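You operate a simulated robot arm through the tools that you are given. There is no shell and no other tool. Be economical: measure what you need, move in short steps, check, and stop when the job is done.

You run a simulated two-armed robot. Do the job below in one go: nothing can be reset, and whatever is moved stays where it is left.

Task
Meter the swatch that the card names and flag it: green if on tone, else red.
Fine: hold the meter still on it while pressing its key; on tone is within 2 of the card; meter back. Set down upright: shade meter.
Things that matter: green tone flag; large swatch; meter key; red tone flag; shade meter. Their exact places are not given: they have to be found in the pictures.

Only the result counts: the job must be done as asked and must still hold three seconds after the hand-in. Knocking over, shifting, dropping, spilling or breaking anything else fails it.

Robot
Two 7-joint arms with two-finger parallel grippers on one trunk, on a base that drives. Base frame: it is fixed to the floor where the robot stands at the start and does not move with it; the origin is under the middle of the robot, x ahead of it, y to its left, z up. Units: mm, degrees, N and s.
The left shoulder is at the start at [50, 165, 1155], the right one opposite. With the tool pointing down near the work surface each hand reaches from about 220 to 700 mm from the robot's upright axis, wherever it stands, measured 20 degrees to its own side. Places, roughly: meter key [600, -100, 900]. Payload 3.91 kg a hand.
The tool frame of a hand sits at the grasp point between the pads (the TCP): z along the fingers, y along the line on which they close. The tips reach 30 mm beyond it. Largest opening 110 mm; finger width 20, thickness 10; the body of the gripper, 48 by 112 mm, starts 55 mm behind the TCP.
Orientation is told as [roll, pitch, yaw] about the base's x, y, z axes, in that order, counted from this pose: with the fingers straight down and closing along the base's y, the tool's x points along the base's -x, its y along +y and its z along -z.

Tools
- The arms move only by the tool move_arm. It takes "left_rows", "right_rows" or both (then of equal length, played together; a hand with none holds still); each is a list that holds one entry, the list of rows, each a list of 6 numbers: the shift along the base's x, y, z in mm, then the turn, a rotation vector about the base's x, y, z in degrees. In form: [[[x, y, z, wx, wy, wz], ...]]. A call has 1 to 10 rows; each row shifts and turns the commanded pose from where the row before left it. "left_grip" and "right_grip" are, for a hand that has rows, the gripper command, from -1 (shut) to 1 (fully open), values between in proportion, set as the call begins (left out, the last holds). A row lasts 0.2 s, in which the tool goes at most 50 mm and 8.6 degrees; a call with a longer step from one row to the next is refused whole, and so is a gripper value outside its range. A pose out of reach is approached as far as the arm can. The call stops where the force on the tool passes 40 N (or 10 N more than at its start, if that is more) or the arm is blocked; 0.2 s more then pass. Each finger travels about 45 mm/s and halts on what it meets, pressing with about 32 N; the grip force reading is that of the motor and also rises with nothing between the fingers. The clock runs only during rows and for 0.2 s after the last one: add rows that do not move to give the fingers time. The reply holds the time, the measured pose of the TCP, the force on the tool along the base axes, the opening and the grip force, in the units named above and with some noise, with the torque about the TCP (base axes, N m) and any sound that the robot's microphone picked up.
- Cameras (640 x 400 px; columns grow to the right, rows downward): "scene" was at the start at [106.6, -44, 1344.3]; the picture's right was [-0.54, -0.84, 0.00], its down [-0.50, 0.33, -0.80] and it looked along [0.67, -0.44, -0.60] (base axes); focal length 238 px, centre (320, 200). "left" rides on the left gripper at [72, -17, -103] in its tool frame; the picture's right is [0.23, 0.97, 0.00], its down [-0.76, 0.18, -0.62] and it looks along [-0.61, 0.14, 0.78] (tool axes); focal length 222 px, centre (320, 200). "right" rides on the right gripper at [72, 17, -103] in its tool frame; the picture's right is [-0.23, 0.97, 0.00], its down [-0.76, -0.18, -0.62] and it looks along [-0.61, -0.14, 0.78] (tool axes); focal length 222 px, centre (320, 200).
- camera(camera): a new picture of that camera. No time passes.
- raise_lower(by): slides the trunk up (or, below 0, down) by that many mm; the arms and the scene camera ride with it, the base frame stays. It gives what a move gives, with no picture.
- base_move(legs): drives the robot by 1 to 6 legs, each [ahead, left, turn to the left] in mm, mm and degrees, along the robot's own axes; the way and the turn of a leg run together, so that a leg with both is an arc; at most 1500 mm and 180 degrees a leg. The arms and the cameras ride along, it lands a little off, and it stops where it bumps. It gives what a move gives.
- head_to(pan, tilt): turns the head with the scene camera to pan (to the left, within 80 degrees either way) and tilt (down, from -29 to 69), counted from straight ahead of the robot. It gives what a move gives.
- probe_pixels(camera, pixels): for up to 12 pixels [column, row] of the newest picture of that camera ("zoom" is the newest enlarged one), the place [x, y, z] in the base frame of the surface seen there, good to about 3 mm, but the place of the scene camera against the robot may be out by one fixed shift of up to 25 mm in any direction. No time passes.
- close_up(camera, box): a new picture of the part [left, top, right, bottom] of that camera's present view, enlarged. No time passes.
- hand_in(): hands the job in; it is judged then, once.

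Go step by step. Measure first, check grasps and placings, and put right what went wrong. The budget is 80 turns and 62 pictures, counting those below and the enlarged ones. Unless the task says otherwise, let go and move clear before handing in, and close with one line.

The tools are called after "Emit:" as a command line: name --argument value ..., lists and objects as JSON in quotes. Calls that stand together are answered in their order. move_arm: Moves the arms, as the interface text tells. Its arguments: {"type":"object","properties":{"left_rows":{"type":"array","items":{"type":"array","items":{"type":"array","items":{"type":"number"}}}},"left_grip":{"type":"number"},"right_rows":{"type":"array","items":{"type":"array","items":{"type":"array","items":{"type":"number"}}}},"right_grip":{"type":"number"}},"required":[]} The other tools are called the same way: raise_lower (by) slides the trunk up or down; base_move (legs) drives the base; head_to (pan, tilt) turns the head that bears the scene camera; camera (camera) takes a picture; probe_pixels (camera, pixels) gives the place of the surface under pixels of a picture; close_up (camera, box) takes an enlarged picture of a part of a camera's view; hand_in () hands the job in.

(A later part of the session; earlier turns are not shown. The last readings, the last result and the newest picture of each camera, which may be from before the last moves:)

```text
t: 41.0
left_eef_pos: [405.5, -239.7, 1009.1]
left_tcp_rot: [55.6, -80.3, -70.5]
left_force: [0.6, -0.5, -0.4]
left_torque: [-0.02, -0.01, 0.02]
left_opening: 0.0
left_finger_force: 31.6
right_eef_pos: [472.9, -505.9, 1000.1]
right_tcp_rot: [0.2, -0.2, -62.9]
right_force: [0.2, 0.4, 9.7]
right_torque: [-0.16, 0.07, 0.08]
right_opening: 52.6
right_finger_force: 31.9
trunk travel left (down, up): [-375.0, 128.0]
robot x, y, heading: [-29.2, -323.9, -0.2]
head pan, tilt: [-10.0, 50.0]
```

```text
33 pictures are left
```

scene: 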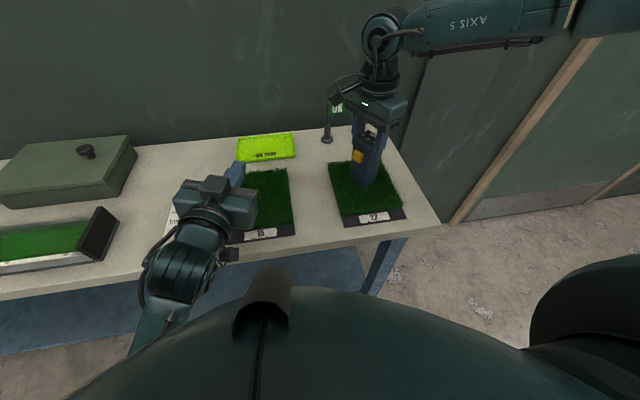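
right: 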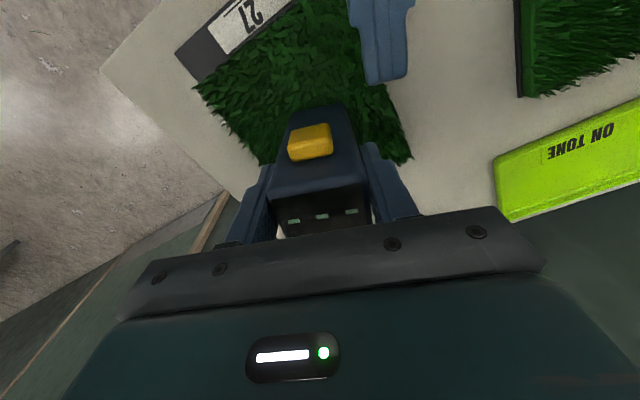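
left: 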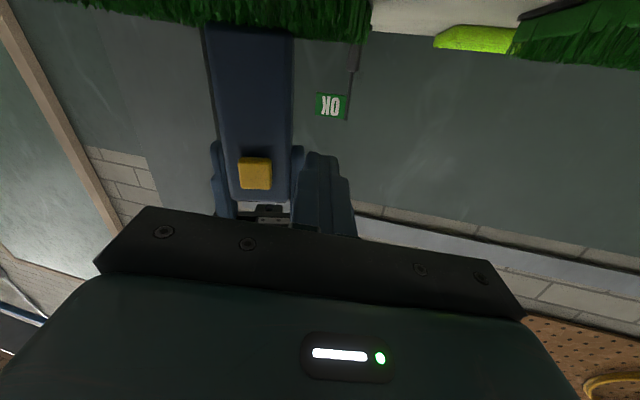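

The right hand still feels +10 N after lifting, which is odd. I take a close look.

Emit:
close_up --camera "scene" --box '[300, 70, 440, 230]'

Emit:
camera --camera "right"

Emit:
camera --camera "left"

```text
2.50 times, centred on (370, 150) of scene
```

zoom: 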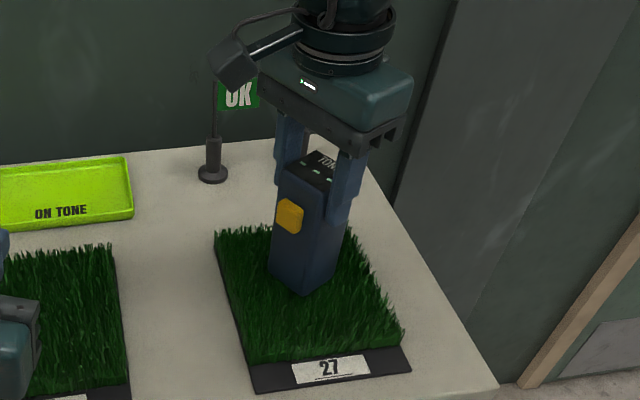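

```text
31 pictures are left
```

right: 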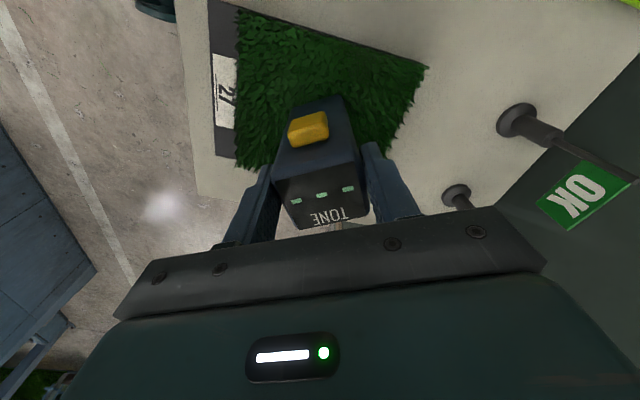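

```text
30 pictures are left
```

left: 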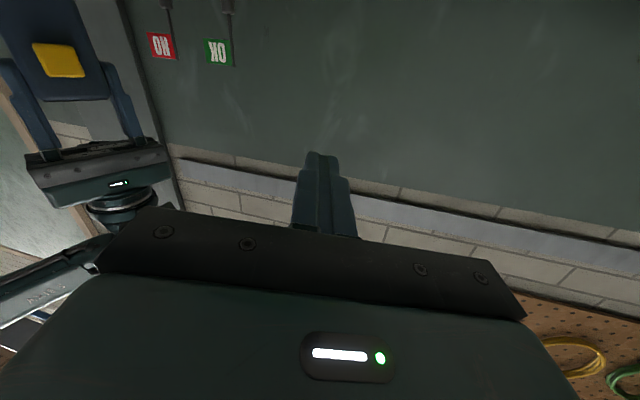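

The meter appears lower between the fingers than before. I measure its top.

Emit:
probe_pixels --camera "right" --pixels '[[300, 190], [345, 178], [322, 205], [309, 128], [295, 218], [358, 210]]'

Emit:
probe_pixels --camera "zoom" --pixels '[[290, 216], [305, 290], [272, 275], [338, 270], [300, 175], [240, 300]]'

```text
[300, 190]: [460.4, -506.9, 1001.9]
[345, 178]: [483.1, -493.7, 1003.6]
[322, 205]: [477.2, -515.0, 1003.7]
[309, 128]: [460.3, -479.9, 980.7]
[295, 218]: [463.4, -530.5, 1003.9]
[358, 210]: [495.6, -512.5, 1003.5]
```

```text
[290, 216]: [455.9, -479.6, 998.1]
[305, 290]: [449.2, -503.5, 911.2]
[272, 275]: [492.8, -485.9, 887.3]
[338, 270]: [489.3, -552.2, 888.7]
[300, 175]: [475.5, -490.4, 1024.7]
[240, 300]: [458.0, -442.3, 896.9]
```

The meter still stands on the pile (top z 1003, key at about (460,-481,980)); the grip merely slid up it 17 mm, still overlapping 33 mm. Now I turn the left hand to point along (0.45,-0.89), slightly downward, and bring it ~40 mm short of the key.

Emit:
move_arm --left_rows '[[[0, -5, 0, 0, 0, -8], [0, -10, 0, 0, 0, -8], [0, -10, 0, 0, 0, -8], [0, -10, 0, 0, 0, -8], [0, -15, 0, 0, 0, -8], [0, -20, 0, 0, 0, -8], [5, -25, -5, 7.1, 3.6, 0], [5, -30, -5, 0, 0, 0], [5, -30, -5, 0, 0, 0], [0, 0, 0, 0, 0, 0]]]'

Emit:
camera --camera "scene"

Emit:
camera --camera "left"

```text
t: 43.2
left_eef_pos: [421.7, -392.3, 993.3]
left_tcp_rot: [30.7, -74.3, -94.1]
left_force: [0.2, 0.1, 0.4]
left_torque: [0.03, 0.03, -0.04]
left_opening: 0.0
left_finger_force: 31.6
right_eef_pos: [471.7, -506.4, 999.1]
right_tcp_rot: [0.0, -0.1, -62.9]
right_force: [2.2, -0.7, 13.4]
right_torque: [0.04, -0.03, 0.08]
right_opening: 52.3
right_finger_force: 32.0
trunk travel left (down, up): [-375.0, 128.0]
robot x, y, heading: [-29.6, -321.8, 0.0]
head pan, tilt: [-10.0, 50.0]
```

```text
29 pictures are left
```

scene: 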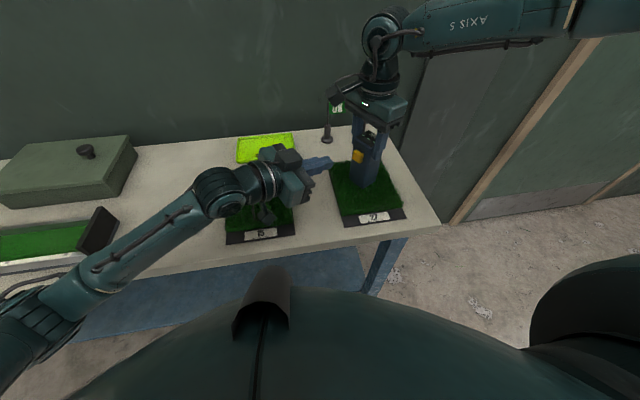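

```text
28 pictures are left
```

left: 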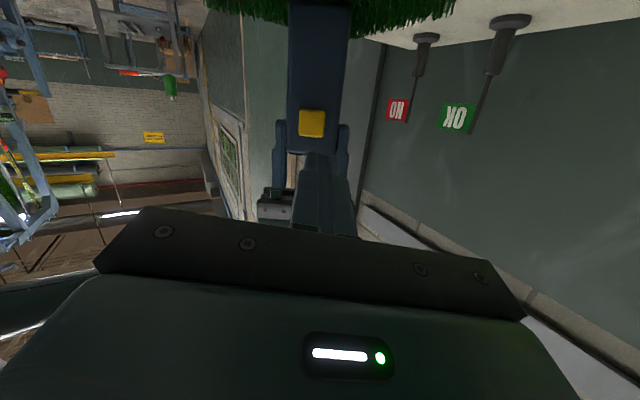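

The left hand is now well posed, tip about 67 mm short of the key. I probe key and tip for alignment.

Emit:
probe_pixels --camera "left" --pixels '[[312, 122], [302, 122], [322, 123], [312, 111], [312, 134], [312, 156], [326, 156]]'

Emit:
close_up --camera "scene" --box '[220, 90, 420, 250]'

```text
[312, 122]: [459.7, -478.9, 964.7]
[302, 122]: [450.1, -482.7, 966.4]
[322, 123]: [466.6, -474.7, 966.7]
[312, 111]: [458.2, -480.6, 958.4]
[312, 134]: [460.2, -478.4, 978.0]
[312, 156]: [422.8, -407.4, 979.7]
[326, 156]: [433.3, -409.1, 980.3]
```

```text
2.50 times, centred on (320, 170) of scene
```

zoom: 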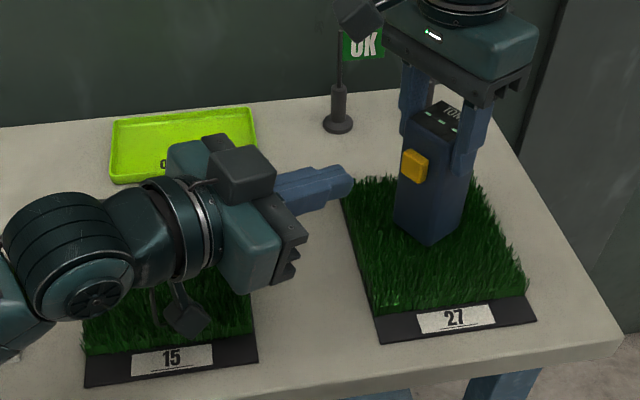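

Key centre about (460,-480,~973). I align laterally, drop 13 mm and advance 50 mm along the key normal, leaving ~15 mm.

Emit:
move_arm --left_rows '[[[-6, -3, -13, 0, 0, 0], [11, -22, 0, 0, 0, 0], [11, -22, 0, 0, 0, 0], [0, 0, 0, 0, 0, 0]]]'

Emit:
camera --camera "left"

Emit:
close_up --camera "scene" --box '[260, 90, 420, 218]'

```text
t: 44.2
left_eef_pos: [437.0, -442.0, 980.7]
left_tcp_rot: [30.9, -74.4, -94.2]
left_force: [0.1, 1.1, -0.1]
left_torque: [0.01, 0.0, 0.02]
left_opening: 0.1
left_finger_force: 31.9
right_eef_pos: [472.6, -506.5, 1000.4]
right_tcp_rot: [0.1, -0.2, -62.9]
right_force: [0.5, 1.9, 13.7]
right_torque: [0.03, 0.06, 0.09]
right_opening: 52.7
right_finger_force: 31.8
trunk travel left (down, up): [-375.0, 128.0]
robot x, y, heading: [-30.5, -320.4, 0.2]
head pan, tilt: [-10.0, 50.0]
```

```text
26 pictures are left
```

left: 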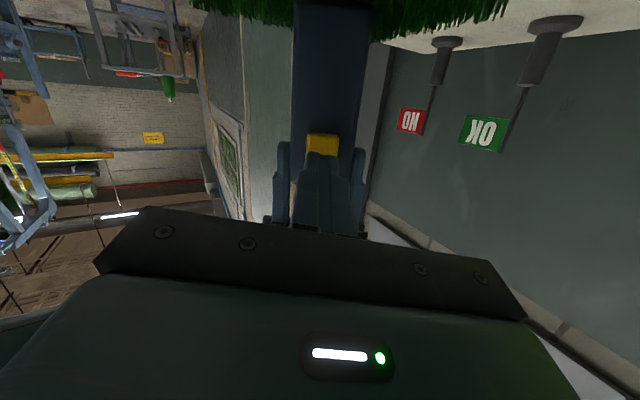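

```text
3.12 times, centred on (340, 154) of scene
```

zoom: 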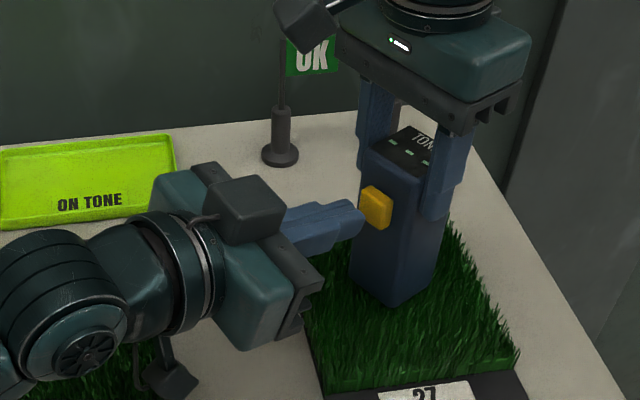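

The tip is just short of and lined up with the key, slightly low. I raise 3 mm and creep in.

Emit:
move_arm --left_rows '[[[2.3, -4.5, 3, 0, 0, 0], [2.3, -4.5, 0, 0, 0, 0], [1.4, -2.7, 0, 0, 0, 0], [0.9, -1.8, 0, 0, 0, 0], [0, 0, 0, 0, 0, 0]]]'

Emit:
move_arm --left_rows '[[[0.9, -1.8, 0, 0, 0, 0], [0.9, -1.8, 0, 0, 0, 0], [0, 0, 0, 0, 0, 0]]]'

```text
t: 45.4
left_eef_pos: [443.7, -453.2, 985.0]
left_tcp_rot: [30.8, -74.4, -94.0]
left_force: [0.9, 0.6, 1.1]
left_torque: [-0.01, -0.02, 0.0]
left_opening: 0.1
left_finger_force: 32.2
right_eef_pos: [471.5, -505.4, 1000.8]
right_tcp_rot: [0.1, -0.2, -62.9]
right_force: [0.4, 0.4, 13.5]
right_torque: [0.0, 0.08, 0.07]
right_opening: 52.3
right_finger_force: 31.8
trunk travel left (down, up): [-375.0, 128.0]
robot x, y, heading: [-28.3, -323.5, 0.2]
head pan, tilt: [-10.0, 50.0]
```

```text
t: 46.2
left_eef_pos: [445.0, -456.4, 984.4]
left_tcp_rot: [30.8, -74.4, -94.2]
left_force: [-1.6, 1.4, 0.3]
left_torque: [-0.01, -0.02, 0.0]
left_opening: 0.0
left_finger_force: 31.6
right_eef_pos: [472.8, -506.2, 999.3]
right_tcp_rot: [0.1, -0.2, -63.0]
right_force: [0.6, -0.5, 13.2]
right_torque: [0.05, 0.14, 0.07]
right_opening: 52.5
right_finger_force: 31.9
trunk travel left (down, up): [-375.0, 128.0]
robot x, y, heading: [-28.0, -321.1, 0.1]
head pan, tilt: [-10.0, 50.0]
```

Contact seems to be starting (left force about (-1.6,1.4)). I press a few more millimetres and dwell, then look at the display.

Emit:
move_arm --left_rows '[[[0.9, -1.8, 0, 0, 0, 0], [0.9, -1.8, 0, 0, 0, 0], [0, 0, 0, 0, 0, 0], [0, 0, 0, 0, 0, 0], [0, 0, 0, 0, 0, 0]]]'

Emit:
close_up --camera "scene" --box '[320, 90, 420, 170]'

```text
t: 47.4
left_eef_pos: [447.5, -460.3, 985.0]
left_tcp_rot: [30.7, -74.3, -94.0]
left_force: [-1.6, 6.9, -0.5]
left_torque: [0.04, 0.04, 0.1]
left_opening: 0.2
left_finger_force: 32.1
right_eef_pos: [473.1, -506.8, 1000.3]
right_tcp_rot: [0.1, -0.2, -62.9]
right_force: [0.0, -5.9, 12.1]
right_torque: [-0.1, 0.21, 0.13]
right_opening: 52.4
right_finger_force: 32.3
trunk travel left (down, up): [-375.0, 128.0]
robot x, y, heading: [-27.6, -320.7, -0.1]
head pan, tilt: [-10.0, 50.0]
heard: click
```

```text
5.00 times, centred on (370, 130) of scene
```

zoom: 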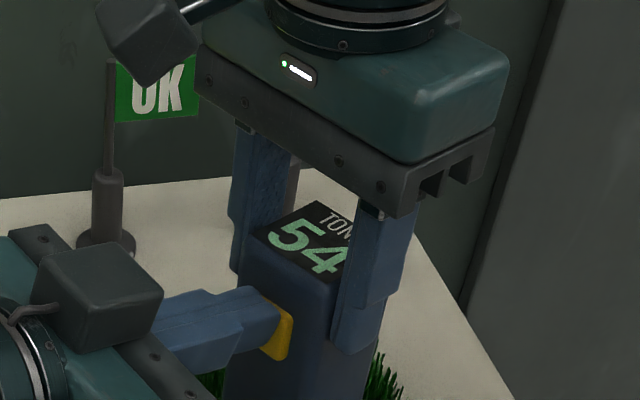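

A click was heard and the display shows "54". I retract the left hand and confirm with the wrist camera.

Emit:
move_arm --left_rows '[[[-5, 10, 0, 0, 0, 0], [-12, 24, 3, 0, 0, 0], [-12, 35, 5, 0, 0, 0], [-10, 40, 5, 0, 0, 0], [-10, 45, 5, 0, 0, 0], [0, 0, 0, 0, 0, 0]]]'

Emit:
close_up --camera "right" --box '[240, 90, 400, 250]'

```text
t: 48.8
left_eef_pos: [399.9, -306.7, 1006.0]
left_tcp_rot: [30.8, -74.4, -94.2]
left_force: [-0.7, -0.4, -0.6]
left_torque: [-0.02, -0.02, 0.03]
left_opening: 0.2
left_finger_force: 31.6
right_eef_pos: [471.9, -505.8, 1000.8]
right_tcp_rot: [0.0, 0.0, -63.0]
right_force: [-0.3, -1.6, 10.3]
right_torque: [-0.19, 0.07, 0.06]
right_opening: 52.1
right_finger_force: 32.5
trunk travel left (down, up): [-375.0, 128.0]
robot x, y, heading: [-26.3, -322.5, 0.0]
head pan, tilt: [-10.0, 50.0]
```

```text
2.50 times, centred on (320, 170) of right
```

zoom: 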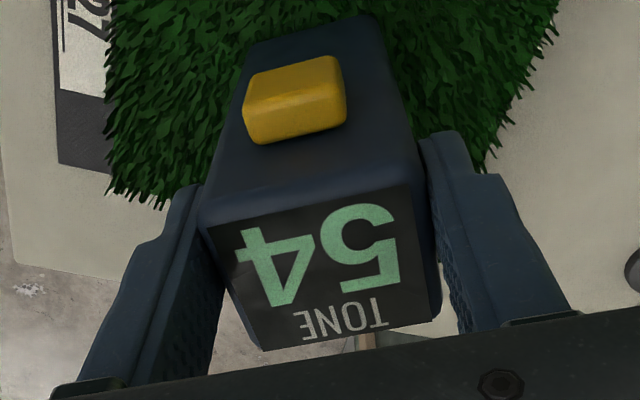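

Reading 54 versus 49: off tone, so red. Since the grip slid upward earlier, I re-seat it: open slightly, lower 16 mm, re-close, then lift gently.

Emit:
move_arm --right_rows '[[[0, 0, 0, 0, 0, 0], [0, 0, 0, 0, 0, 0], [0, 0, 0, 0, 0, 0]]]' --right_grip 0.3

Emit:
close_up --camera "right" --box '[220, 80, 420, 250]'

Emit:
probe_pixels --camera "zoom" --pixels '[[230, 235], [420, 235], [330, 210], [330, 320], [300, 100]]'

```text
t: 49.6
left_eef_pos: [400.8, -308.8, 1005.7]
left_tcp_rot: [30.7, -74.3, -93.8]
left_force: [-1.0, 0.4, 0.9]
left_torque: [-0.02, 0.03, -0.01]
left_opening: 0.0
left_finger_force: 32.3
right_eef_pos: [473.3, -506.8, 997.8]
right_tcp_rot: [0.0, -0.1, -62.8]
right_force: [-1.0, -0.2, -0.2]
right_torque: [-0.01, -0.01, 0.01]
right_opening: 71.3
right_finger_force: 0.0
trunk travel left (down, up): [-375.0, 128.0]
robot x, y, heading: [-28.8, -326.1, -0.2]
head pan, tilt: [-10.0, 50.0]
```

```text
2.35 times, centred on (320, 165) of right
```

zoom: 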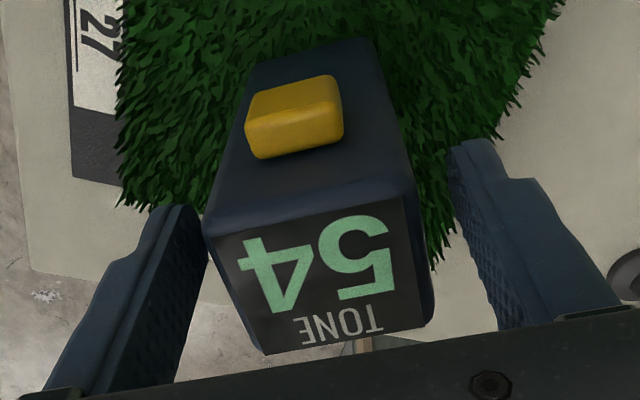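

```text
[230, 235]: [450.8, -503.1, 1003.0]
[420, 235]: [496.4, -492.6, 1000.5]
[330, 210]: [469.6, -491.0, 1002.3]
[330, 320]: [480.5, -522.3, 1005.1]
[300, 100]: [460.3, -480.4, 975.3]
```

The meter stands on its own on the pile. I check its yaw relative to the gripper along its front top edge.

Emit:
probe_pixels --camera "zoom" --pixels '[[222, 240], [395, 203], [270, 348], [424, 322], [320, 225], [345, 335], [230, 300], [425, 260]]'

```text
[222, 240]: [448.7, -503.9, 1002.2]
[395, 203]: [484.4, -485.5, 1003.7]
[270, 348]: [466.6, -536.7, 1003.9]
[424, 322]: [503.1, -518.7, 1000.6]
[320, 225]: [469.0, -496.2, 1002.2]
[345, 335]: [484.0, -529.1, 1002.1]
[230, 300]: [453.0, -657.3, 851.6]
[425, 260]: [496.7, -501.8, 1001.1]
```

The meter is square to the gripper. Lower 15 mm, close, and lift 12 mm as a test.

Emit:
move_arm --right_rows '[[[1, -2, -8, 0, 0, 0], [1, -2, -7, 0, 0, 0], [0, 0, 0, 0, 0, 0]]]'

Emit:
move_arm --right_rows '[[[0, 0, 0, 0, 0, 0], [0, 0, 0, 0, 0, 0], [0, 0, 0, 0, 0, 0], [0, 0, 0, 0, 0, 0]]]' --right_grip -1

Emit:
move_arm --right_rows '[[[0, 0, 6, 0, 0, 0], [0, 0, 6, 0, 0, 0], [0, 0, 6, 0, 0, 0], [0, 0, 0, 0, 0, 0]]]'

Emit:
camera --camera "right"

```text
t: 50.4
left_eef_pos: [401.6, -308.0, 1005.4]
left_tcp_rot: [30.6, -74.3, -93.9]
left_force: [0.4, 0.2, -0.2]
left_torque: [0.01, -0.02, -0.01]
left_opening: 0.2
left_finger_force: 31.9
right_eef_pos: [474.1, -510.9, 984.8]
right_tcp_rot: [0.1, -0.2, -62.9]
right_force: [0.0, -0.3, 0.4]
right_torque: [-0.02, -0.04, 0.0]
right_opening: 71.3
right_finger_force: 0.0
trunk travel left (down, up): [-375.0, 128.0]
robot x, y, heading: [-26.4, -321.9, 0.0]
head pan, tilt: [-10.0, 50.0]
```

```text
t: 51.4
left_eef_pos: [400.8, -308.8, 1004.7]
left_tcp_rot: [30.5, -74.2, -93.9]
left_force: [0.1, -0.5, 0.7]
left_torque: [0.04, -0.01, -0.02]
left_opening: 0.0
left_finger_force: 31.9
right_eef_pos: [474.5, -510.9, 984.2]
right_tcp_rot: [0.1, -0.3, -62.9]
right_force: [-0.3, 0.4, 0.3]
right_torque: [-0.02, 0.03, 0.0]
right_opening: 52.0
right_finger_force: 32.0
trunk travel left (down, up): [-375.0, 128.0]
robot x, y, heading: [-30.6, -322.4, -0.1]
head pan, tilt: [-10.0, 50.0]
```

```text
t: 52.4
left_eef_pos: [401.1, -308.1, 1003.8]
left_tcp_rot: [30.4, -74.3, -93.9]
left_force: [-0.2, 0.3, 0.3]
left_torque: [0.0, 0.01, -0.01]
left_opening: 0.0
left_finger_force: 31.7
right_eef_pos: [475.4, -511.1, 1002.5]
right_tcp_rot: [-0.1, 0.0, -62.9]
right_force: [-0.4, 0.0, -2.9]
right_torque: [0.01, -0.02, 0.01]
right_opening: 51.9
right_finger_force: 32.3
trunk travel left (down, up): [-375.0, 128.0]
robot x, y, heading: [-31.7, -321.2, 0.0]
head pan, tilt: [-10.0, 50.0]
```

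```text
21 pictures are left
```

right: 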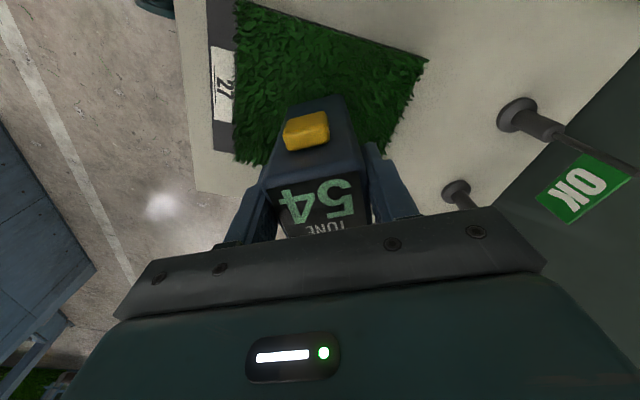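

The meter lifted cleanly (−2.9 N). I raise it, turn it back, and stow the left hand up and left for the drive back.

Emit:
move_arm --right_rows '[[[0, 0, 10, 0, 0, 0], [0, 0, 8, 0, 0, 0], [-9.5, -12, 0, 0, 0, 7.5], [-9.5, -12, 0, 0, 0, 7.5], [-9.5, -12, 0, 0, 0, 7.5], [-9.5, -12, 0, 0, 0, 7.5], [-9.5, -12, 0, 0, 0, 7.5], [-9.5, -10, 0, 0, 0, 7.5], [0, 0, 0, 0, 0, 0]]]' --left_rows '[[[-10, 30, 25, 0, 0, 0], [-10, 30, 25, 0, 0, 0], [-10, 30, 25, 0, 0, 0], [-10, 30, 25, 0, 0, 0], [-10, 30, 25, 0, 0, 0], [0, 0, 0, 0, 0, 0], [0, 0, 0, 0, 0, 0], [0, 0, 0, 0, 0, 0], [0, 0, 0, 0, 0, 0]]]'

Emit:
base_move --legs '[[109, 347, 0], [0, 0, 18]]'

Emit:
camera --camera "right"

```text
t: 54.4
left_eef_pos: [351.8, -158.4, 1128.4]
left_tcp_rot: [30.5, -74.3, -93.9]
left_force: [0.2, -0.5, 0.1]
left_torque: [0.03, 0.0, -0.01]
left_opening: 0.0
left_finger_force: 31.8
right_eef_pos: [417.9, -579.8, 1020.4]
right_tcp_rot: [0.1, -0.1, -17.7]
right_force: [-0.2, -0.2, -1.1]
right_torque: [-0.02, 0.0, 0.0]
right_opening: 51.8
right_finger_force: 32.4
trunk travel left (down, up): [-375.0, 128.0]
robot x, y, heading: [-31.1, -322.4, 0.0]
head pan, tilt: [-10.0, 50.0]
```

```text
t: 59.0
left_eef_pos: [394.0, 296.5, 1129.6]
left_tcp_rot: [30.5, -74.2, -76.4]
left_force: [0.5, 0.5, -0.7]
left_torque: [-0.03, -0.03, 0.0]
left_opening: 0.1
left_finger_force: 32.0
right_eef_pos: [581.8, -85.5, 1020.9]
right_tcp_rot: [0.0, -0.1, -0.4]
right_force: [-0.6, 0.1, -2.1]
right_torque: [0.01, 0.0, 0.03]
right_opening: 51.5
right_finger_force: 31.9
trunk travel left (down, up): [-375.0, 128.0]
robot x, y, heading: [82.6, 24.1, 17.7]
head pan, tilt: [-10.0, 50.0]
```

```text
20 pictures are left
```

right: 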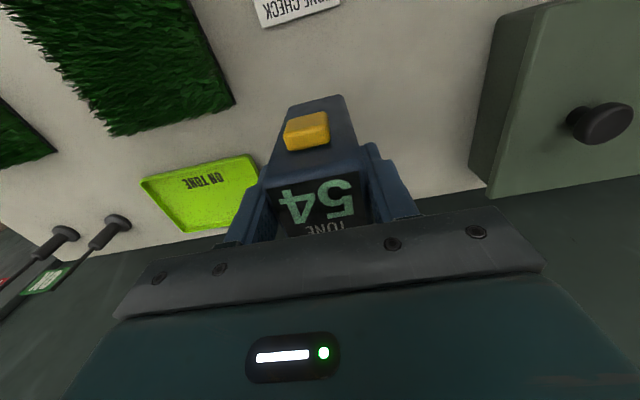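

The meter is back in front of its spot at (582,-85). I carry it to (652,-85) and lower to 6 mm above the table, then creep down.

Emit:
move_arm --right_rows '[[[25, 0, -10, 0, 0, 0], [25, 0, -13, 0, 0, 0], [20, 0, -13, 0, 0, 0.3], [0, 0, -10, 0, 0, 0], [0, 0, -9, 0, 0, 0], [0, 0, 0, 0, 0, 0]]]'

Emit:
move_arm --right_rows '[[[0, 0, -2, 0, 0, 0], [0, 0, -2, 0, 0, 0], [0, 0, 0, 0, 0, 0]]]'

```text
t: 60.4
left_eef_pos: [393.6, 295.5, 1129.5]
left_tcp_rot: [30.5, -74.3, -76.4]
left_force: [1.0, -0.4, 0.0]
left_torque: [0.04, -0.01, 0.0]
left_opening: 0.0
left_finger_force: 32.0
right_eef_pos: [653.3, -85.5, 965.4]
right_tcp_rot: [-0.1, 0.0, -0.1]
right_force: [-0.2, -0.2, -2.1]
right_torque: [0.01, -0.01, -0.01]
right_opening: 51.7
right_finger_force: 32.0
trunk travel left (down, up): [-375.0, 128.0]
robot x, y, heading: [80.6, 23.7, 17.3]
head pan, tilt: [-10.0, 50.0]
```

```text
t: 61.2
left_eef_pos: [394.3, 295.9, 1129.6]
left_tcp_rot: [30.4, -74.3, -76.4]
left_force: [-0.1, -0.4, 0.0]
left_torque: [-0.01, -0.04, 0.02]
left_opening: 0.2
left_finger_force: 32.0
right_eef_pos: [651.8, -84.4, 962.3]
right_tcp_rot: [0.2, -0.1, -0.1]
right_force: [0.0, 0.2, -1.8]
right_torque: [0.02, -0.01, -0.01]
right_opening: 51.7
right_finger_force: 32.4
trunk travel left (down, up): [-375.0, 128.0]
robot x, y, heading: [77.6, 27.1, 17.5]
head pan, tilt: [-10.0, 50.0]
```

No contact yet (−1.8 N); creeping further.

Emit:
move_arm --right_rows '[[[0, 0, -1.5, 0, 0, 0], [0, 0, -1.5, 0, 0, 0], [0, 0, 0, 0, 0, 0]]]'

Emit:
move_arm --right_rows '[[[0, 0, -1, 0, 0, 0], [0, 0, 0, 0, 0, 0]]]'

```text
t: 62.0
left_eef_pos: [394.8, 296.5, 1128.6]
left_tcp_rot: [30.5, -74.3, -76.4]
left_force: [0.5, 0.9, 0.0]
left_torque: [-0.01, 0.02, -0.01]
left_opening: 0.1
left_finger_force: 32.0
right_eef_pos: [652.2, -86.4, 958.0]
right_tcp_rot: [0.1, -0.2, -0.1]
right_force: [0.4, 0.0, -2.6]
right_torque: [0.02, -0.03, -0.03]
right_opening: 51.6
right_finger_force: 32.0
trunk travel left (down, up): [-375.0, 128.0]
robot x, y, heading: [77.3, 25.2, 17.6]
head pan, tilt: [-10.0, 50.0]
```

```text
t: 62.6
left_eef_pos: [394.0, 296.0, 1129.3]
left_tcp_rot: [30.5, -74.3, -76.4]
left_force: [1.1, -0.8, -0.2]
left_torque: [-0.03, -0.03, 0.01]
left_opening: 0.0
left_finger_force: 31.8
right_eef_pos: [653.5, -85.9, 957.9]
right_tcp_rot: [0.1, -0.1, -0.1]
right_force: [-0.3, 0.1, -2.7]
right_torque: [0.03, -0.04, 0.01]
right_opening: 51.6
right_finger_force: 32.3
trunk travel left (down, up): [-375.0, 128.0]
robot x, y, heading: [77.7, 23.5, 17.4]
head pan, tilt: [-10.0, 50.0]
```

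Emit:
move_arm --right_rows '[[[0, 0, -1, 0, 0, 0], [0, 0, -1, 0, 0, 0], [0, 0, 0, 0, 0, 0]]]'

Emit:
move_arm --right_rows '[[[0, 0, -1, 0, 0, 0], [0, 0, 0, 0, 0, 0]]]'

```text
t: 63.4
left_eef_pos: [395.2, 295.7, 1130.2]
left_tcp_rot: [30.7, -74.4, -76.6]
left_force: [1.0, -0.2, 1.0]
left_torque: [-0.01, -0.02, 0.0]
left_opening: 0.0
left_finger_force: 32.1
right_eef_pos: [653.4, -84.9, 957.5]
right_tcp_rot: [0.0, -0.3, 0.0]
right_force: [-0.1, -1.3, 6.4]
right_torque: [-0.31, 0.24, 0.02]
right_opening: 51.7
right_finger_force: 32.1
trunk travel left (down, up): [-375.0, 128.0]
robot x, y, heading: [76.2, 27.4, 17.8]
head pan, tilt: [-10.0, 50.0]
```

```text
t: 64.0
left_eef_pos: [394.1, 295.1, 1130.1]
left_tcp_rot: [31.0, -74.4, -76.8]
left_force: [-0.8, -0.2, -0.7]
left_torque: [-0.02, 0.02, 0.05]
left_opening: 0.0
left_finger_force: 32.7
right_eef_pos: [651.6, -85.5, 956.8]
right_tcp_rot: [0.1, -0.4, -0.2]
right_force: [-1.0, -0.9, 20.2]
right_torque: [-0.4, 0.66, 0.1]
right_opening: 51.9
right_finger_force: 32.6
trunk travel left (down, up): [-375.0, 128.0]
robot x, y, heading: [79.4, 28.5, 17.6]
head pan, tilt: [-10.0, 50.0]
```

The meter is on the table (20 N). I ease up 1 mm, open, and back straight out.

Emit:
move_arm --right_rows '[[[0, 0, 1, 0, 0, 0], [0, 0, 0, 0, 0, 0]]]'

Emit:
move_arm --right_rows '[[[0, 0, 0, 0, 0, 0], [0, 0, 0, 0, 0, 0], [0, 0, 0, 0, 0, 0], [0, 0, 0, 0, 0, 0], [0, 0, 0, 0, 0, 0], [-20, 0, 0, 0, 0, 0], [-30, 0, 0, 0, 0, 0], [-30, 0, 5, 0, 0, 0], [-20, 0, 20, 0, 0, 0], [0, 0, 0, 0, 0, 0]]]' --right_grip 1

Emit:
camera --camera "right"

```text
t: 64.6
left_eef_pos: [392.7, 295.8, 1131.1]
left_tcp_rot: [30.7, -74.4, -76.6]
left_force: [0.3, 0.1, -0.8]
left_torque: [-0.02, 0.01, 0.0]
left_opening: 0.0
left_finger_force: 31.8
right_eef_pos: [653.4, -85.1, 958.7]
right_tcp_rot: [0.1, -0.4, -0.1]
right_force: [2.2, 0.6, 18.9]
right_torque: [-0.16, 0.22, -0.04]
right_opening: 51.7
right_finger_force: 31.8
trunk travel left (down, up): [-375.0, 128.0]
robot x, y, heading: [82.5, 28.0, 17.6]
head pan, tilt: [-10.0, 50.0]
```

```text
t: 66.8
left_eef_pos: [395.2, 294.7, 1129.8]
left_tcp_rot: [30.5, -74.3, -76.4]
left_force: [-0.4, 0.2, 0.8]
left_torque: [0.03, -0.02, -0.01]
left_opening: 0.0
left_finger_force: 32.0
right_eef_pos: [552.5, -87.1, 981.7]
right_tcp_rot: [0.1, -0.1, -0.1]
right_force: [-0.1, -0.3, 0.1]
right_torque: [-0.03, 0.0, -0.02]
right_opening: 110.0
right_finger_force: 0.0
trunk travel left (down, up): [-375.0, 128.0]
robot x, y, heading: [76.7, 23.8, 17.9]
head pan, tilt: [-10.0, 50.0]
```

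```text
19 pictures are left
```

right: 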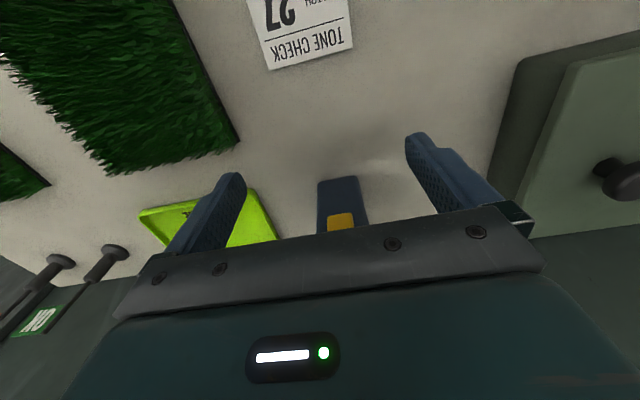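

The meter stands alone at its place. Next I drive so the red flag (684,-566) is in the right arm's good sector, raising the right hand a bit first, and look.

Emit:
move_arm --right_rows '[[[-10, 0, 30, 0, 0, 0], [-20, 0, 30, 0, 0, 0], [0, 0, 0, 0, 0, 0]]]'

Emit:
base_move --legs '[[0, 0, -17.8], [40, -360, 0]]'

Emit:
head_to --pan -20 --tilt 38

Emit:
camera --camera "right"

Emit:
camera --camera "scene"

```text
t: 67.6
left_eef_pos: [395.5, 296.1, 1128.8]
left_tcp_rot: [30.4, -74.3, -76.4]
left_force: [-0.2, -0.3, 0.0]
left_torque: [0.0, -0.03, -0.02]
left_opening: 0.2
left_finger_force: 31.7
right_eef_pos: [523.1, -86.1, 1041.6]
right_tcp_rot: [0.1, -0.1, -0.2]
right_force: [0.0, -0.7, -0.6]
right_torque: [-0.01, 0.01, 0.01]
right_opening: 109.9
right_finger_force: 0.1
trunk travel left (down, up): [-375.0, 128.0]
robot x, y, heading: [79.3, 27.8, 17.4]
head pan, tilt: [-10.0, 50.0]
```

```text
t: 72.3
left_eef_pos: [500.6, -165.4, 1129.0]
left_tcp_rot: [30.7, -74.3, -94.3]
left_force: [0.3, 0.0, -0.5]
left_torque: [0.01, -0.01, -0.02]
left_opening: 0.0
left_finger_force: 32.4
right_eef_pos: [506.4, -568.1, 1040.8]
right_tcp_rot: [0.0, -0.1, -18.0]
right_force: [0.6, 0.7, 0.2]
right_torque: [0.01, -0.02, 0.0]
right_opening: 110.1
right_finger_force: 0.1
trunk travel left (down, up): [-375.0, 128.0]
robot x, y, heading: [118.7, -324.8, -0.2]
head pan, tilt: [-10.0, 50.0]
```

```text
t: 73.0
left_eef_pos: [501.3, -164.0, 1129.0]
left_tcp_rot: [30.6, -74.3, -94.4]
left_force: [-0.5, 0.2, 0.3]
left_torque: [0.01, 0.02, 0.01]
left_opening: 0.1
left_finger_force: 32.2
right_eef_pos: [505.9, -568.4, 1040.6]
right_tcp_rot: [0.1, -0.2, -18.1]
right_force: [0.3, 0.4, -0.5]
right_torque: [0.04, 0.01, 0.01]
right_opening: 110.0
right_finger_force: 0.0
trunk travel left (down, up): [-375.0, 128.0]
robot x, y, heading: [111.3, -325.5, -0.0]
head pan, tilt: [-20.0, 38.0]
```

```text
18 pictures are left
```

right: 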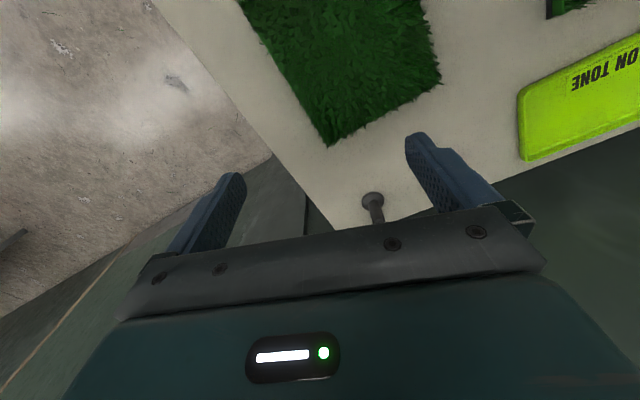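

```text
17 pictures are left
```

scene: 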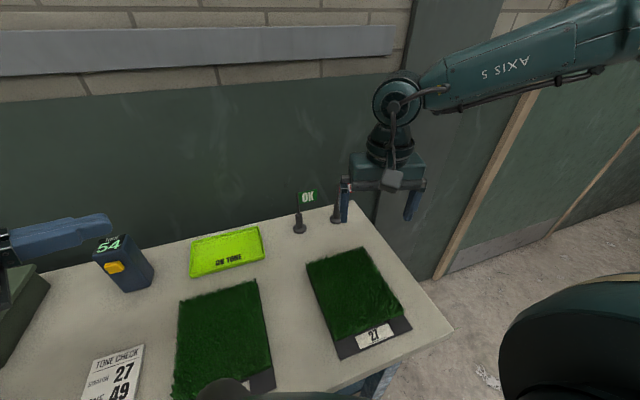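

The red flag is partly behind the right finger; the green one shows the same shape. I enlarge and measure the flag's stem, pole and panel.

Emit:
close_up --camera "scene" --box '[280, 160, 370, 240]'

Emit:
probe_pixels --camera "zoom" --pixels '[[142, 348], [140, 300], [140, 360], [190, 180], [180, 140], [240, 200], [145, 200], [105, 345], [160, 270]]'

Emit:
probe_pixels --camera "right" --pixels '[[373, 197], [364, 197], [382, 197], [377, 212], [380, 222]]'

```text
5.00 times, centred on (325, 200) of scene
```

zoom: 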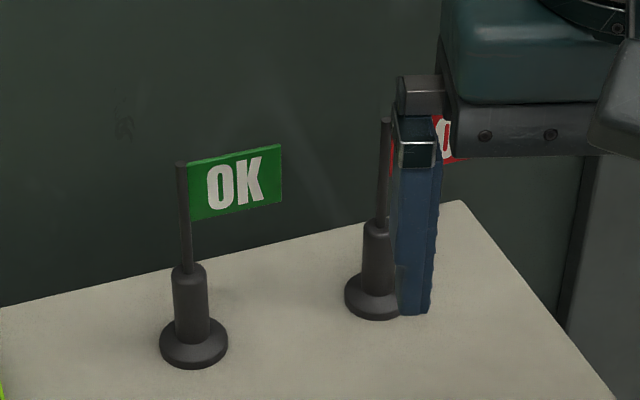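

```text
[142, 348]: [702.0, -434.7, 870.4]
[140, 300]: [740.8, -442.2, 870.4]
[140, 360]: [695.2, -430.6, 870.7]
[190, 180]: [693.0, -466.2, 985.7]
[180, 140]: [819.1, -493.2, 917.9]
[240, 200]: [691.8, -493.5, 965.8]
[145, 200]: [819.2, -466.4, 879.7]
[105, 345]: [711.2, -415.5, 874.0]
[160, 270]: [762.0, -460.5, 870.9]
```

```text
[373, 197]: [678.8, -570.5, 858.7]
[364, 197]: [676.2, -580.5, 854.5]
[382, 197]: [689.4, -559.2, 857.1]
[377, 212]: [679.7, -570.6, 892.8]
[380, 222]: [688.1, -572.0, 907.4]
```

Stem centre is about (685,-569), thick up to z≈905, panel 945–977 toward −y. I'll take it with a forward-tilted (40°) hand closing along y, so the body clears the panel; orient first.

Emit:
move_arm --right_rows '[[[8, 0, -4, 0, 0, 8.5], [8, 0, -4, 0, 0, 8.5], [12, 0, -6, 0, -8, 1], [12, 0, -6, 0, -8, 0], [12, 0, -6, 0, -8, 0], [12, 0, -6, 0, -8, 0], [12, -1, -6, 0, -8, 0], [0, 0, 0, 0, 0, 0]]]' --right_grip 0.1

Emit:
camera --camera "right"

```text
t: 74.8
left_eef_pos: [499.9, -164.1, 1129.6]
left_tcp_rot: [30.7, -74.3, -94.4]
left_force: [-0.1, 0.4, -0.9]
left_torque: [-0.01, 0.0, -0.03]
left_opening: 0.0
left_finger_force: 32.1
right_eef_pos: [583.1, -568.5, 1002.3]
right_tcp_rot: [0.2, -40.2, 0.0]
right_force: [-0.3, -0.1, 0.0]
right_torque: [-0.03, -0.04, -0.01]
right_opening: 60.5
right_finger_force: 0.1
trunk travel left (down, up): [-375.0, 128.0]
robot x, y, heading: [118.3, -323.9, -0.3]
head pan, tilt: [-20.0, 38.0]
```

```text
15 pictures are left
```

right: 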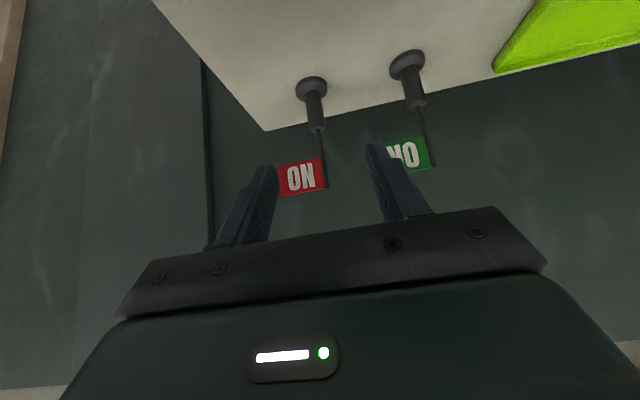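

The view is clear now; I probe the red stem, pole and panel.

Emit:
probe_pixels --camera "right" --pixels '[[315, 105], [317, 125], [312, 84], [322, 150], [325, 180], [285, 165], [290, 190], [310, 115], [322, 115], [397, 145]]'

```text
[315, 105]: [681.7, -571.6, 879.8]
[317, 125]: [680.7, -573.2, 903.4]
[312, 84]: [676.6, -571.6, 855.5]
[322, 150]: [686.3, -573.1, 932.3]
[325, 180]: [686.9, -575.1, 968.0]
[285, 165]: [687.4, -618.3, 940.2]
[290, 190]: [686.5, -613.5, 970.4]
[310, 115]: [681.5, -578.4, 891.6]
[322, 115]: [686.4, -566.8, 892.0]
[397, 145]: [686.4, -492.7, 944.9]
```

Stem centre ≈(687,-572). To keep the box atop the gripper clear of the pole I tilt 14° more (to 54°) and go to a pre-grasp point 80 mm back.

Emit:
move_arm --right_rows '[[[12, -1, -14, 0, -7, 0], [12, -1, -14, 0, -7, 0], [12, -1.5, -30, 0, 0, 0], [0, 0, 0, 0, 0, 0]]]'

Emit:
move_arm --right_rows '[[[13, 0, -9, 0, 0, 0], [13, 0, -9, 0, 0, 0], [0, 0, 0, 0, 0, 0]]]'

Emit:
camera --camera "right"

Emit:
camera --camera "scene"

```text
t: 75.8
left_eef_pos: [500.4, -164.1, 1129.1]
left_tcp_rot: [30.7, -74.3, -94.4]
left_force: [0.4, 1.2, -0.8]
left_torque: [0.01, -0.01, 0.01]
left_opening: 0.2
left_finger_force: 31.5
right_eef_pos: [617.4, -569.7, 943.2]
right_tcp_rot: [0.1, -54.2, 0.1]
right_force: [-0.3, 0.6, -0.6]
right_torque: [0.0, 0.0, 0.02]
right_opening: 60.5
right_finger_force: 0.1
trunk travel left (down, up): [-375.0, 128.0]
robot x, y, heading: [121.9, -327.1, -0.3]
head pan, tilt: [-20.0, 38.0]
```

```text
t: 76.6
left_eef_pos: [500.6, -163.0, 1130.5]
left_tcp_rot: [30.6, -74.3, -94.3]
left_force: [-0.2, -0.6, 0.1]
left_torque: [0.01, -0.01, 0.0]
left_opening: 0.0
left_finger_force: 31.8
right_eef_pos: [644.8, -571.1, 926.8]
right_tcp_rot: [0.1, -53.7, 0.0]
right_force: [0.0, -0.4, 0.8]
right_torque: [-0.01, 0.0, 0.02]
right_opening: 60.6
right_finger_force: 0.1
trunk travel left (down, up): [-375.0, 128.0]
robot x, y, heading: [116.3, -323.6, -0.6]
head pan, tilt: [-20.0, 38.0]
```

```text
14 pictures are left
```

right: 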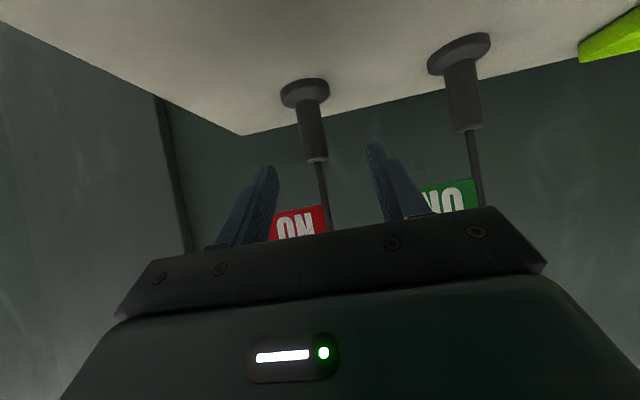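

```text
13 pictures are left
```

scene: 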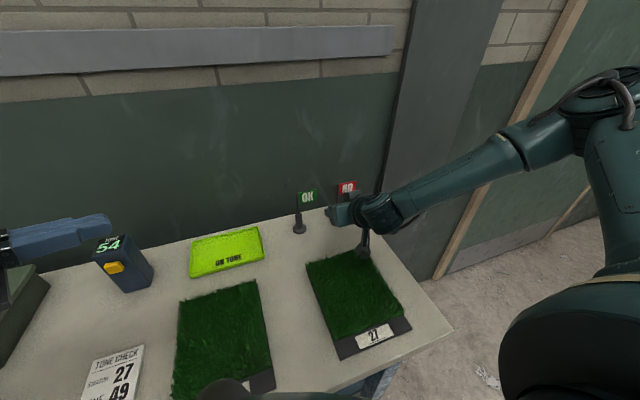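

The stem lies midway between the fingers. The stalked camera at scene (363,245) hangs near the pile, so I grasp a bit higher (z≈903) and advance in steps.

Emit:
move_arm --right_rows '[[[13, -0.5, -7, 0, 0, 0], [13, -0.5, -8, 0, 0, 0], [13, 0, -8, 0, 0, 0], [0, 0, 0, 0, 0, 0]]]'

Emit:
close_up --camera "scene" --box '[280, 170, 430, 280]'

Emit:
close_up --camera "right" --box '[200, 50, 500, 250]'

```text
t: 77.6
left_eef_pos: [500.8, -164.1, 1128.7]
left_tcp_rot: [30.6, -74.3, -94.4]
left_force: [0.1, 0.0, 0.0]
left_torque: [0.01, -0.01, 0.0]
left_opening: 0.0
left_finger_force: 32.6
right_eef_pos: [685.3, -569.4, 915.4]
right_tcp_rot: [0.0, -53.8, 0.0]
right_force: [0.1, 0.2, 0.6]
right_torque: [0.03, 0.02, 0.0]
right_opening: 60.6
right_finger_force: 0.0
right hand out of reach, approached as far as the arm can: row 1, 2, 3
trunk travel left (down, up): [-375.0, 128.0]
robot x, y, heading: [121.3, -322.4, -0.5]
head pan, tilt: [-20.0, 38.0]
```

```text
3.64 times, centred on (355, 225) of scene
```

zoom: 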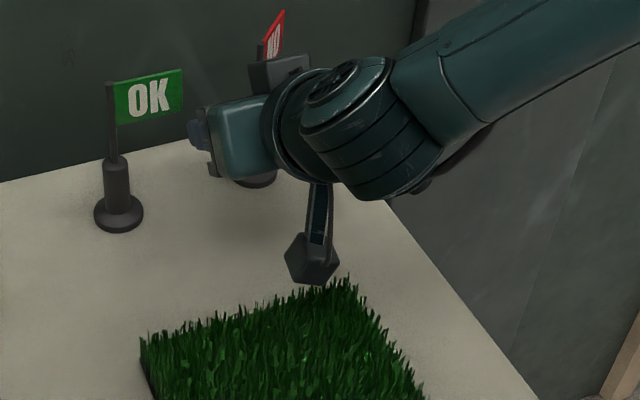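

```text
2.00 times, centred on (350, 150) of right
```

zoom: 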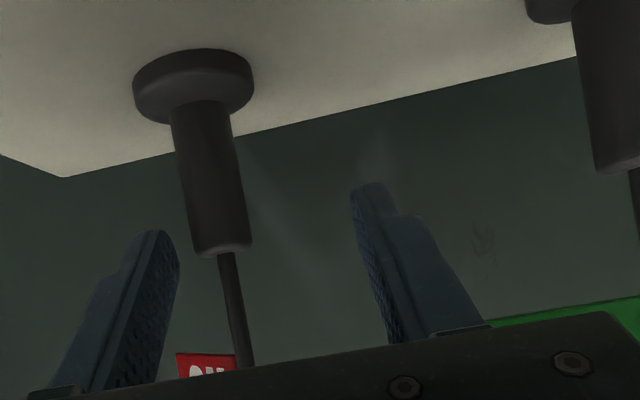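

The red panel looks turned compared with before, and the arm reports its reach limit. I probe the pole and panel to see whether anything was nudged.

Emit:
probe_pixels --camera "zoom" --pixels '[[185, 362], [205, 362], [228, 290], [242, 345], [205, 200], [193, 90], [215, 245], [365, 200], [155, 240]]'

Emit:
close_up --camera "scene" --box '[320, 165, 400, 225]'

Emit:
probe_pixels --camera "zoom" --pixels '[[150, 60], [190, 40], [130, 90], [180, 130], [230, 110], [300, 120]]'

```text
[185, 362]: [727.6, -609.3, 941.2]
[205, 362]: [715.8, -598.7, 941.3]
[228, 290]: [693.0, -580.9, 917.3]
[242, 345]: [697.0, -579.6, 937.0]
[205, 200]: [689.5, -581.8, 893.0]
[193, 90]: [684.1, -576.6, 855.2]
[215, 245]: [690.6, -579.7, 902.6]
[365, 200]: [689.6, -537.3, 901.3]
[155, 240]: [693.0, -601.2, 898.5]
```

```text
6.67 times, centred on (360, 195) of scene
```

zoom: 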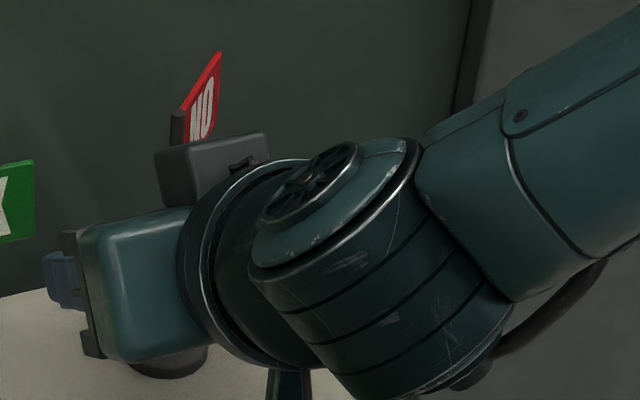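

```text
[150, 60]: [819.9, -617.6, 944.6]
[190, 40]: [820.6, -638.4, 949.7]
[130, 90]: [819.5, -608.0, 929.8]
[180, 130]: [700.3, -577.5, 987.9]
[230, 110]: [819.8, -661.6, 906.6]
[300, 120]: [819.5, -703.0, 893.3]
```

The box on top of the gripper turned the red flag about its pole; it still stands upright, now at about (696,-580). I back off 8 mm, recentre sideways and close with the pole nearer the fingertips.

Emit:
move_arm --right_rows '[[[-5, 0, 0, 0, 0, 0], [-3, -3, 0, 0, 0, 0], [0, -4, 0, 0, 0, 0], [0, -4, 0, 0, 0, 0], [0, 0, 0, 0, 0, 0]]]'

Emit:
close_up --camera "right" --box '[200, 50, 500, 250]'

Emit:
probe_pixels --camera "zoom" --pixels '[[228, 200], [220, 95], [245, 290], [255, 330], [240, 245], [252, 300]]'

```text
t: 78.8
left_eef_pos: [500.6, -164.1, 1129.8]
left_tcp_rot: [30.6, -74.3, -94.4]
left_force: [0.2, 0.5, -0.4]
left_torque: [0.0, -0.04, -0.01]
left_opening: 0.0
left_finger_force: 32.2
right_eef_pos: [678.3, -579.3, 919.6]
right_tcp_rot: [0.0, -53.8, 0.0]
right_force: [-0.4, 0.9, 0.1]
right_torque: [0.0, 0.02, -0.02]
right_opening: 60.6
right_finger_force: 0.2
right hand out of reach, approached as far as the arm can: row 3
trunk travel left (down, up): [-375.0, 128.0]
robot x, y, heading: [121.3, -322.7, -0.7]
head pan, tilt: [-20.0, 38.0]
```

```text
2.00 times, centred on (350, 150) of right
```

zoom: 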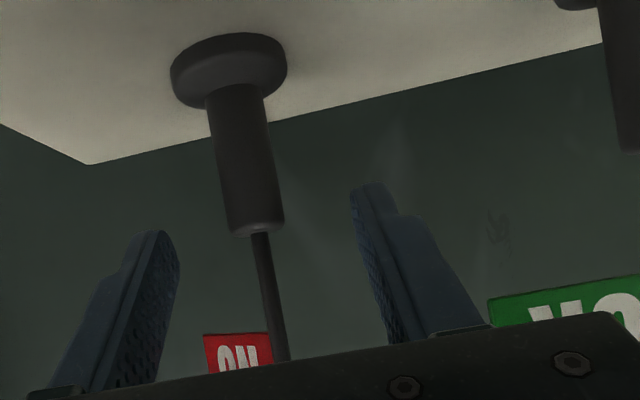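

```text
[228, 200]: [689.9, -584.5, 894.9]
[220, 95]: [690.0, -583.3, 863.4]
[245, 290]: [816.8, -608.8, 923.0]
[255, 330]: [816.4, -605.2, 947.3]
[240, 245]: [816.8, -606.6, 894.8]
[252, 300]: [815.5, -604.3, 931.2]
```

The stem is centred but the fingertips only just reach its top, and the arm is at its limit. I draw back and lower the hand, drive the base 25 mm ahead, then re-check.

Emit:
move_arm --right_rows '[[[-14, 0, -4, 0, 0, 0], [-14, -1, -6, 0, 0, 0], [0, 0, -4, 0, 0, 0], [0, 0, 0, 0, 0, 0]]]'

Emit:
base_move --legs '[[22, 0, 0]]'

Emit:
close_up --camera "right" --box '[200, 50, 500, 250]'

Emit:
probe_pixels --camera "zoom" --pixels '[[230, 150], [240, 180], [250, 200], [225, 95], [255, 220], [265, 250]]'

```text
t: 79.8
left_eef_pos: [500.8, -164.1, 1128.8]
left_tcp_rot: [30.6, -74.3, -94.5]
left_force: [-0.3, 0.2, 0.4]
left_torque: [0.0, -0.01, 0.02]
left_opening: 0.0
left_finger_force: 32.0
right_eef_pos: [658.2, -578.8, 925.8]
right_tcp_rot: [0.0, -53.7, 0.0]
right_force: [0.0, 0.1, 0.4]
right_torque: [0.0, -0.01, 0.01]
right_opening: 60.2
right_finger_force: 0.1
right hand out of reach, approached as far as the arm can: row 1, 2, 3
trunk travel left (down, up): [-375.0, 128.0]
robot x, y, heading: [121.1, -327.7, -0.1]
head pan, tilt: [-20.0, 38.0]
```

```text
t: 80.8
left_eef_pos: [516.3, -163.9, 1129.6]
left_tcp_rot: [30.8, -74.3, -94.8]
left_force: [-1.3, 0.4, 0.7]
left_torque: [0.02, -0.04, 0.03]
left_opening: 0.0
left_finger_force: 31.8
right_eef_pos: [673.5, -577.9, 925.3]
right_tcp_rot: [-0.1, -53.9, 0.1]
right_force: [-0.4, -0.8, 0.4]
right_torque: [0.0, -0.01, -0.02]
right_opening: 60.4
right_finger_force: 0.1
trunk travel left (down, up): [-375.0, 128.0]
robot x, y, heading: [135.4, -323.7, -0.6]
head pan, tilt: [-20.0, 38.0]
stopped in leg 1: the robot was blocked; the commanded pose is now the measured one
```

```text
2.00 times, centred on (350, 150) of right
```

zoom: 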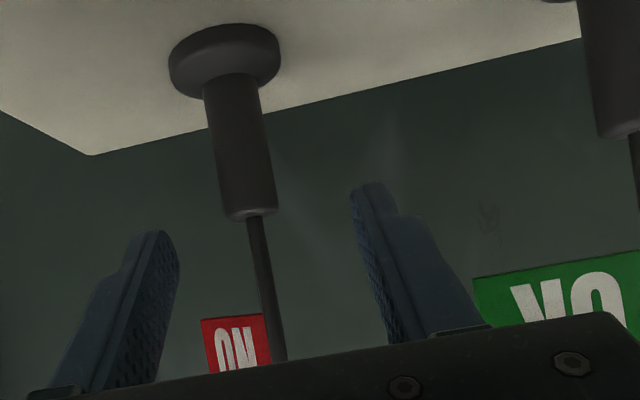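

```text
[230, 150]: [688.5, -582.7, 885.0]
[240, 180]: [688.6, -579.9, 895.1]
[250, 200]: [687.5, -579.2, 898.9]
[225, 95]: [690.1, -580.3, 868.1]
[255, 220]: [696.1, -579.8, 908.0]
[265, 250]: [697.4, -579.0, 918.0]
```

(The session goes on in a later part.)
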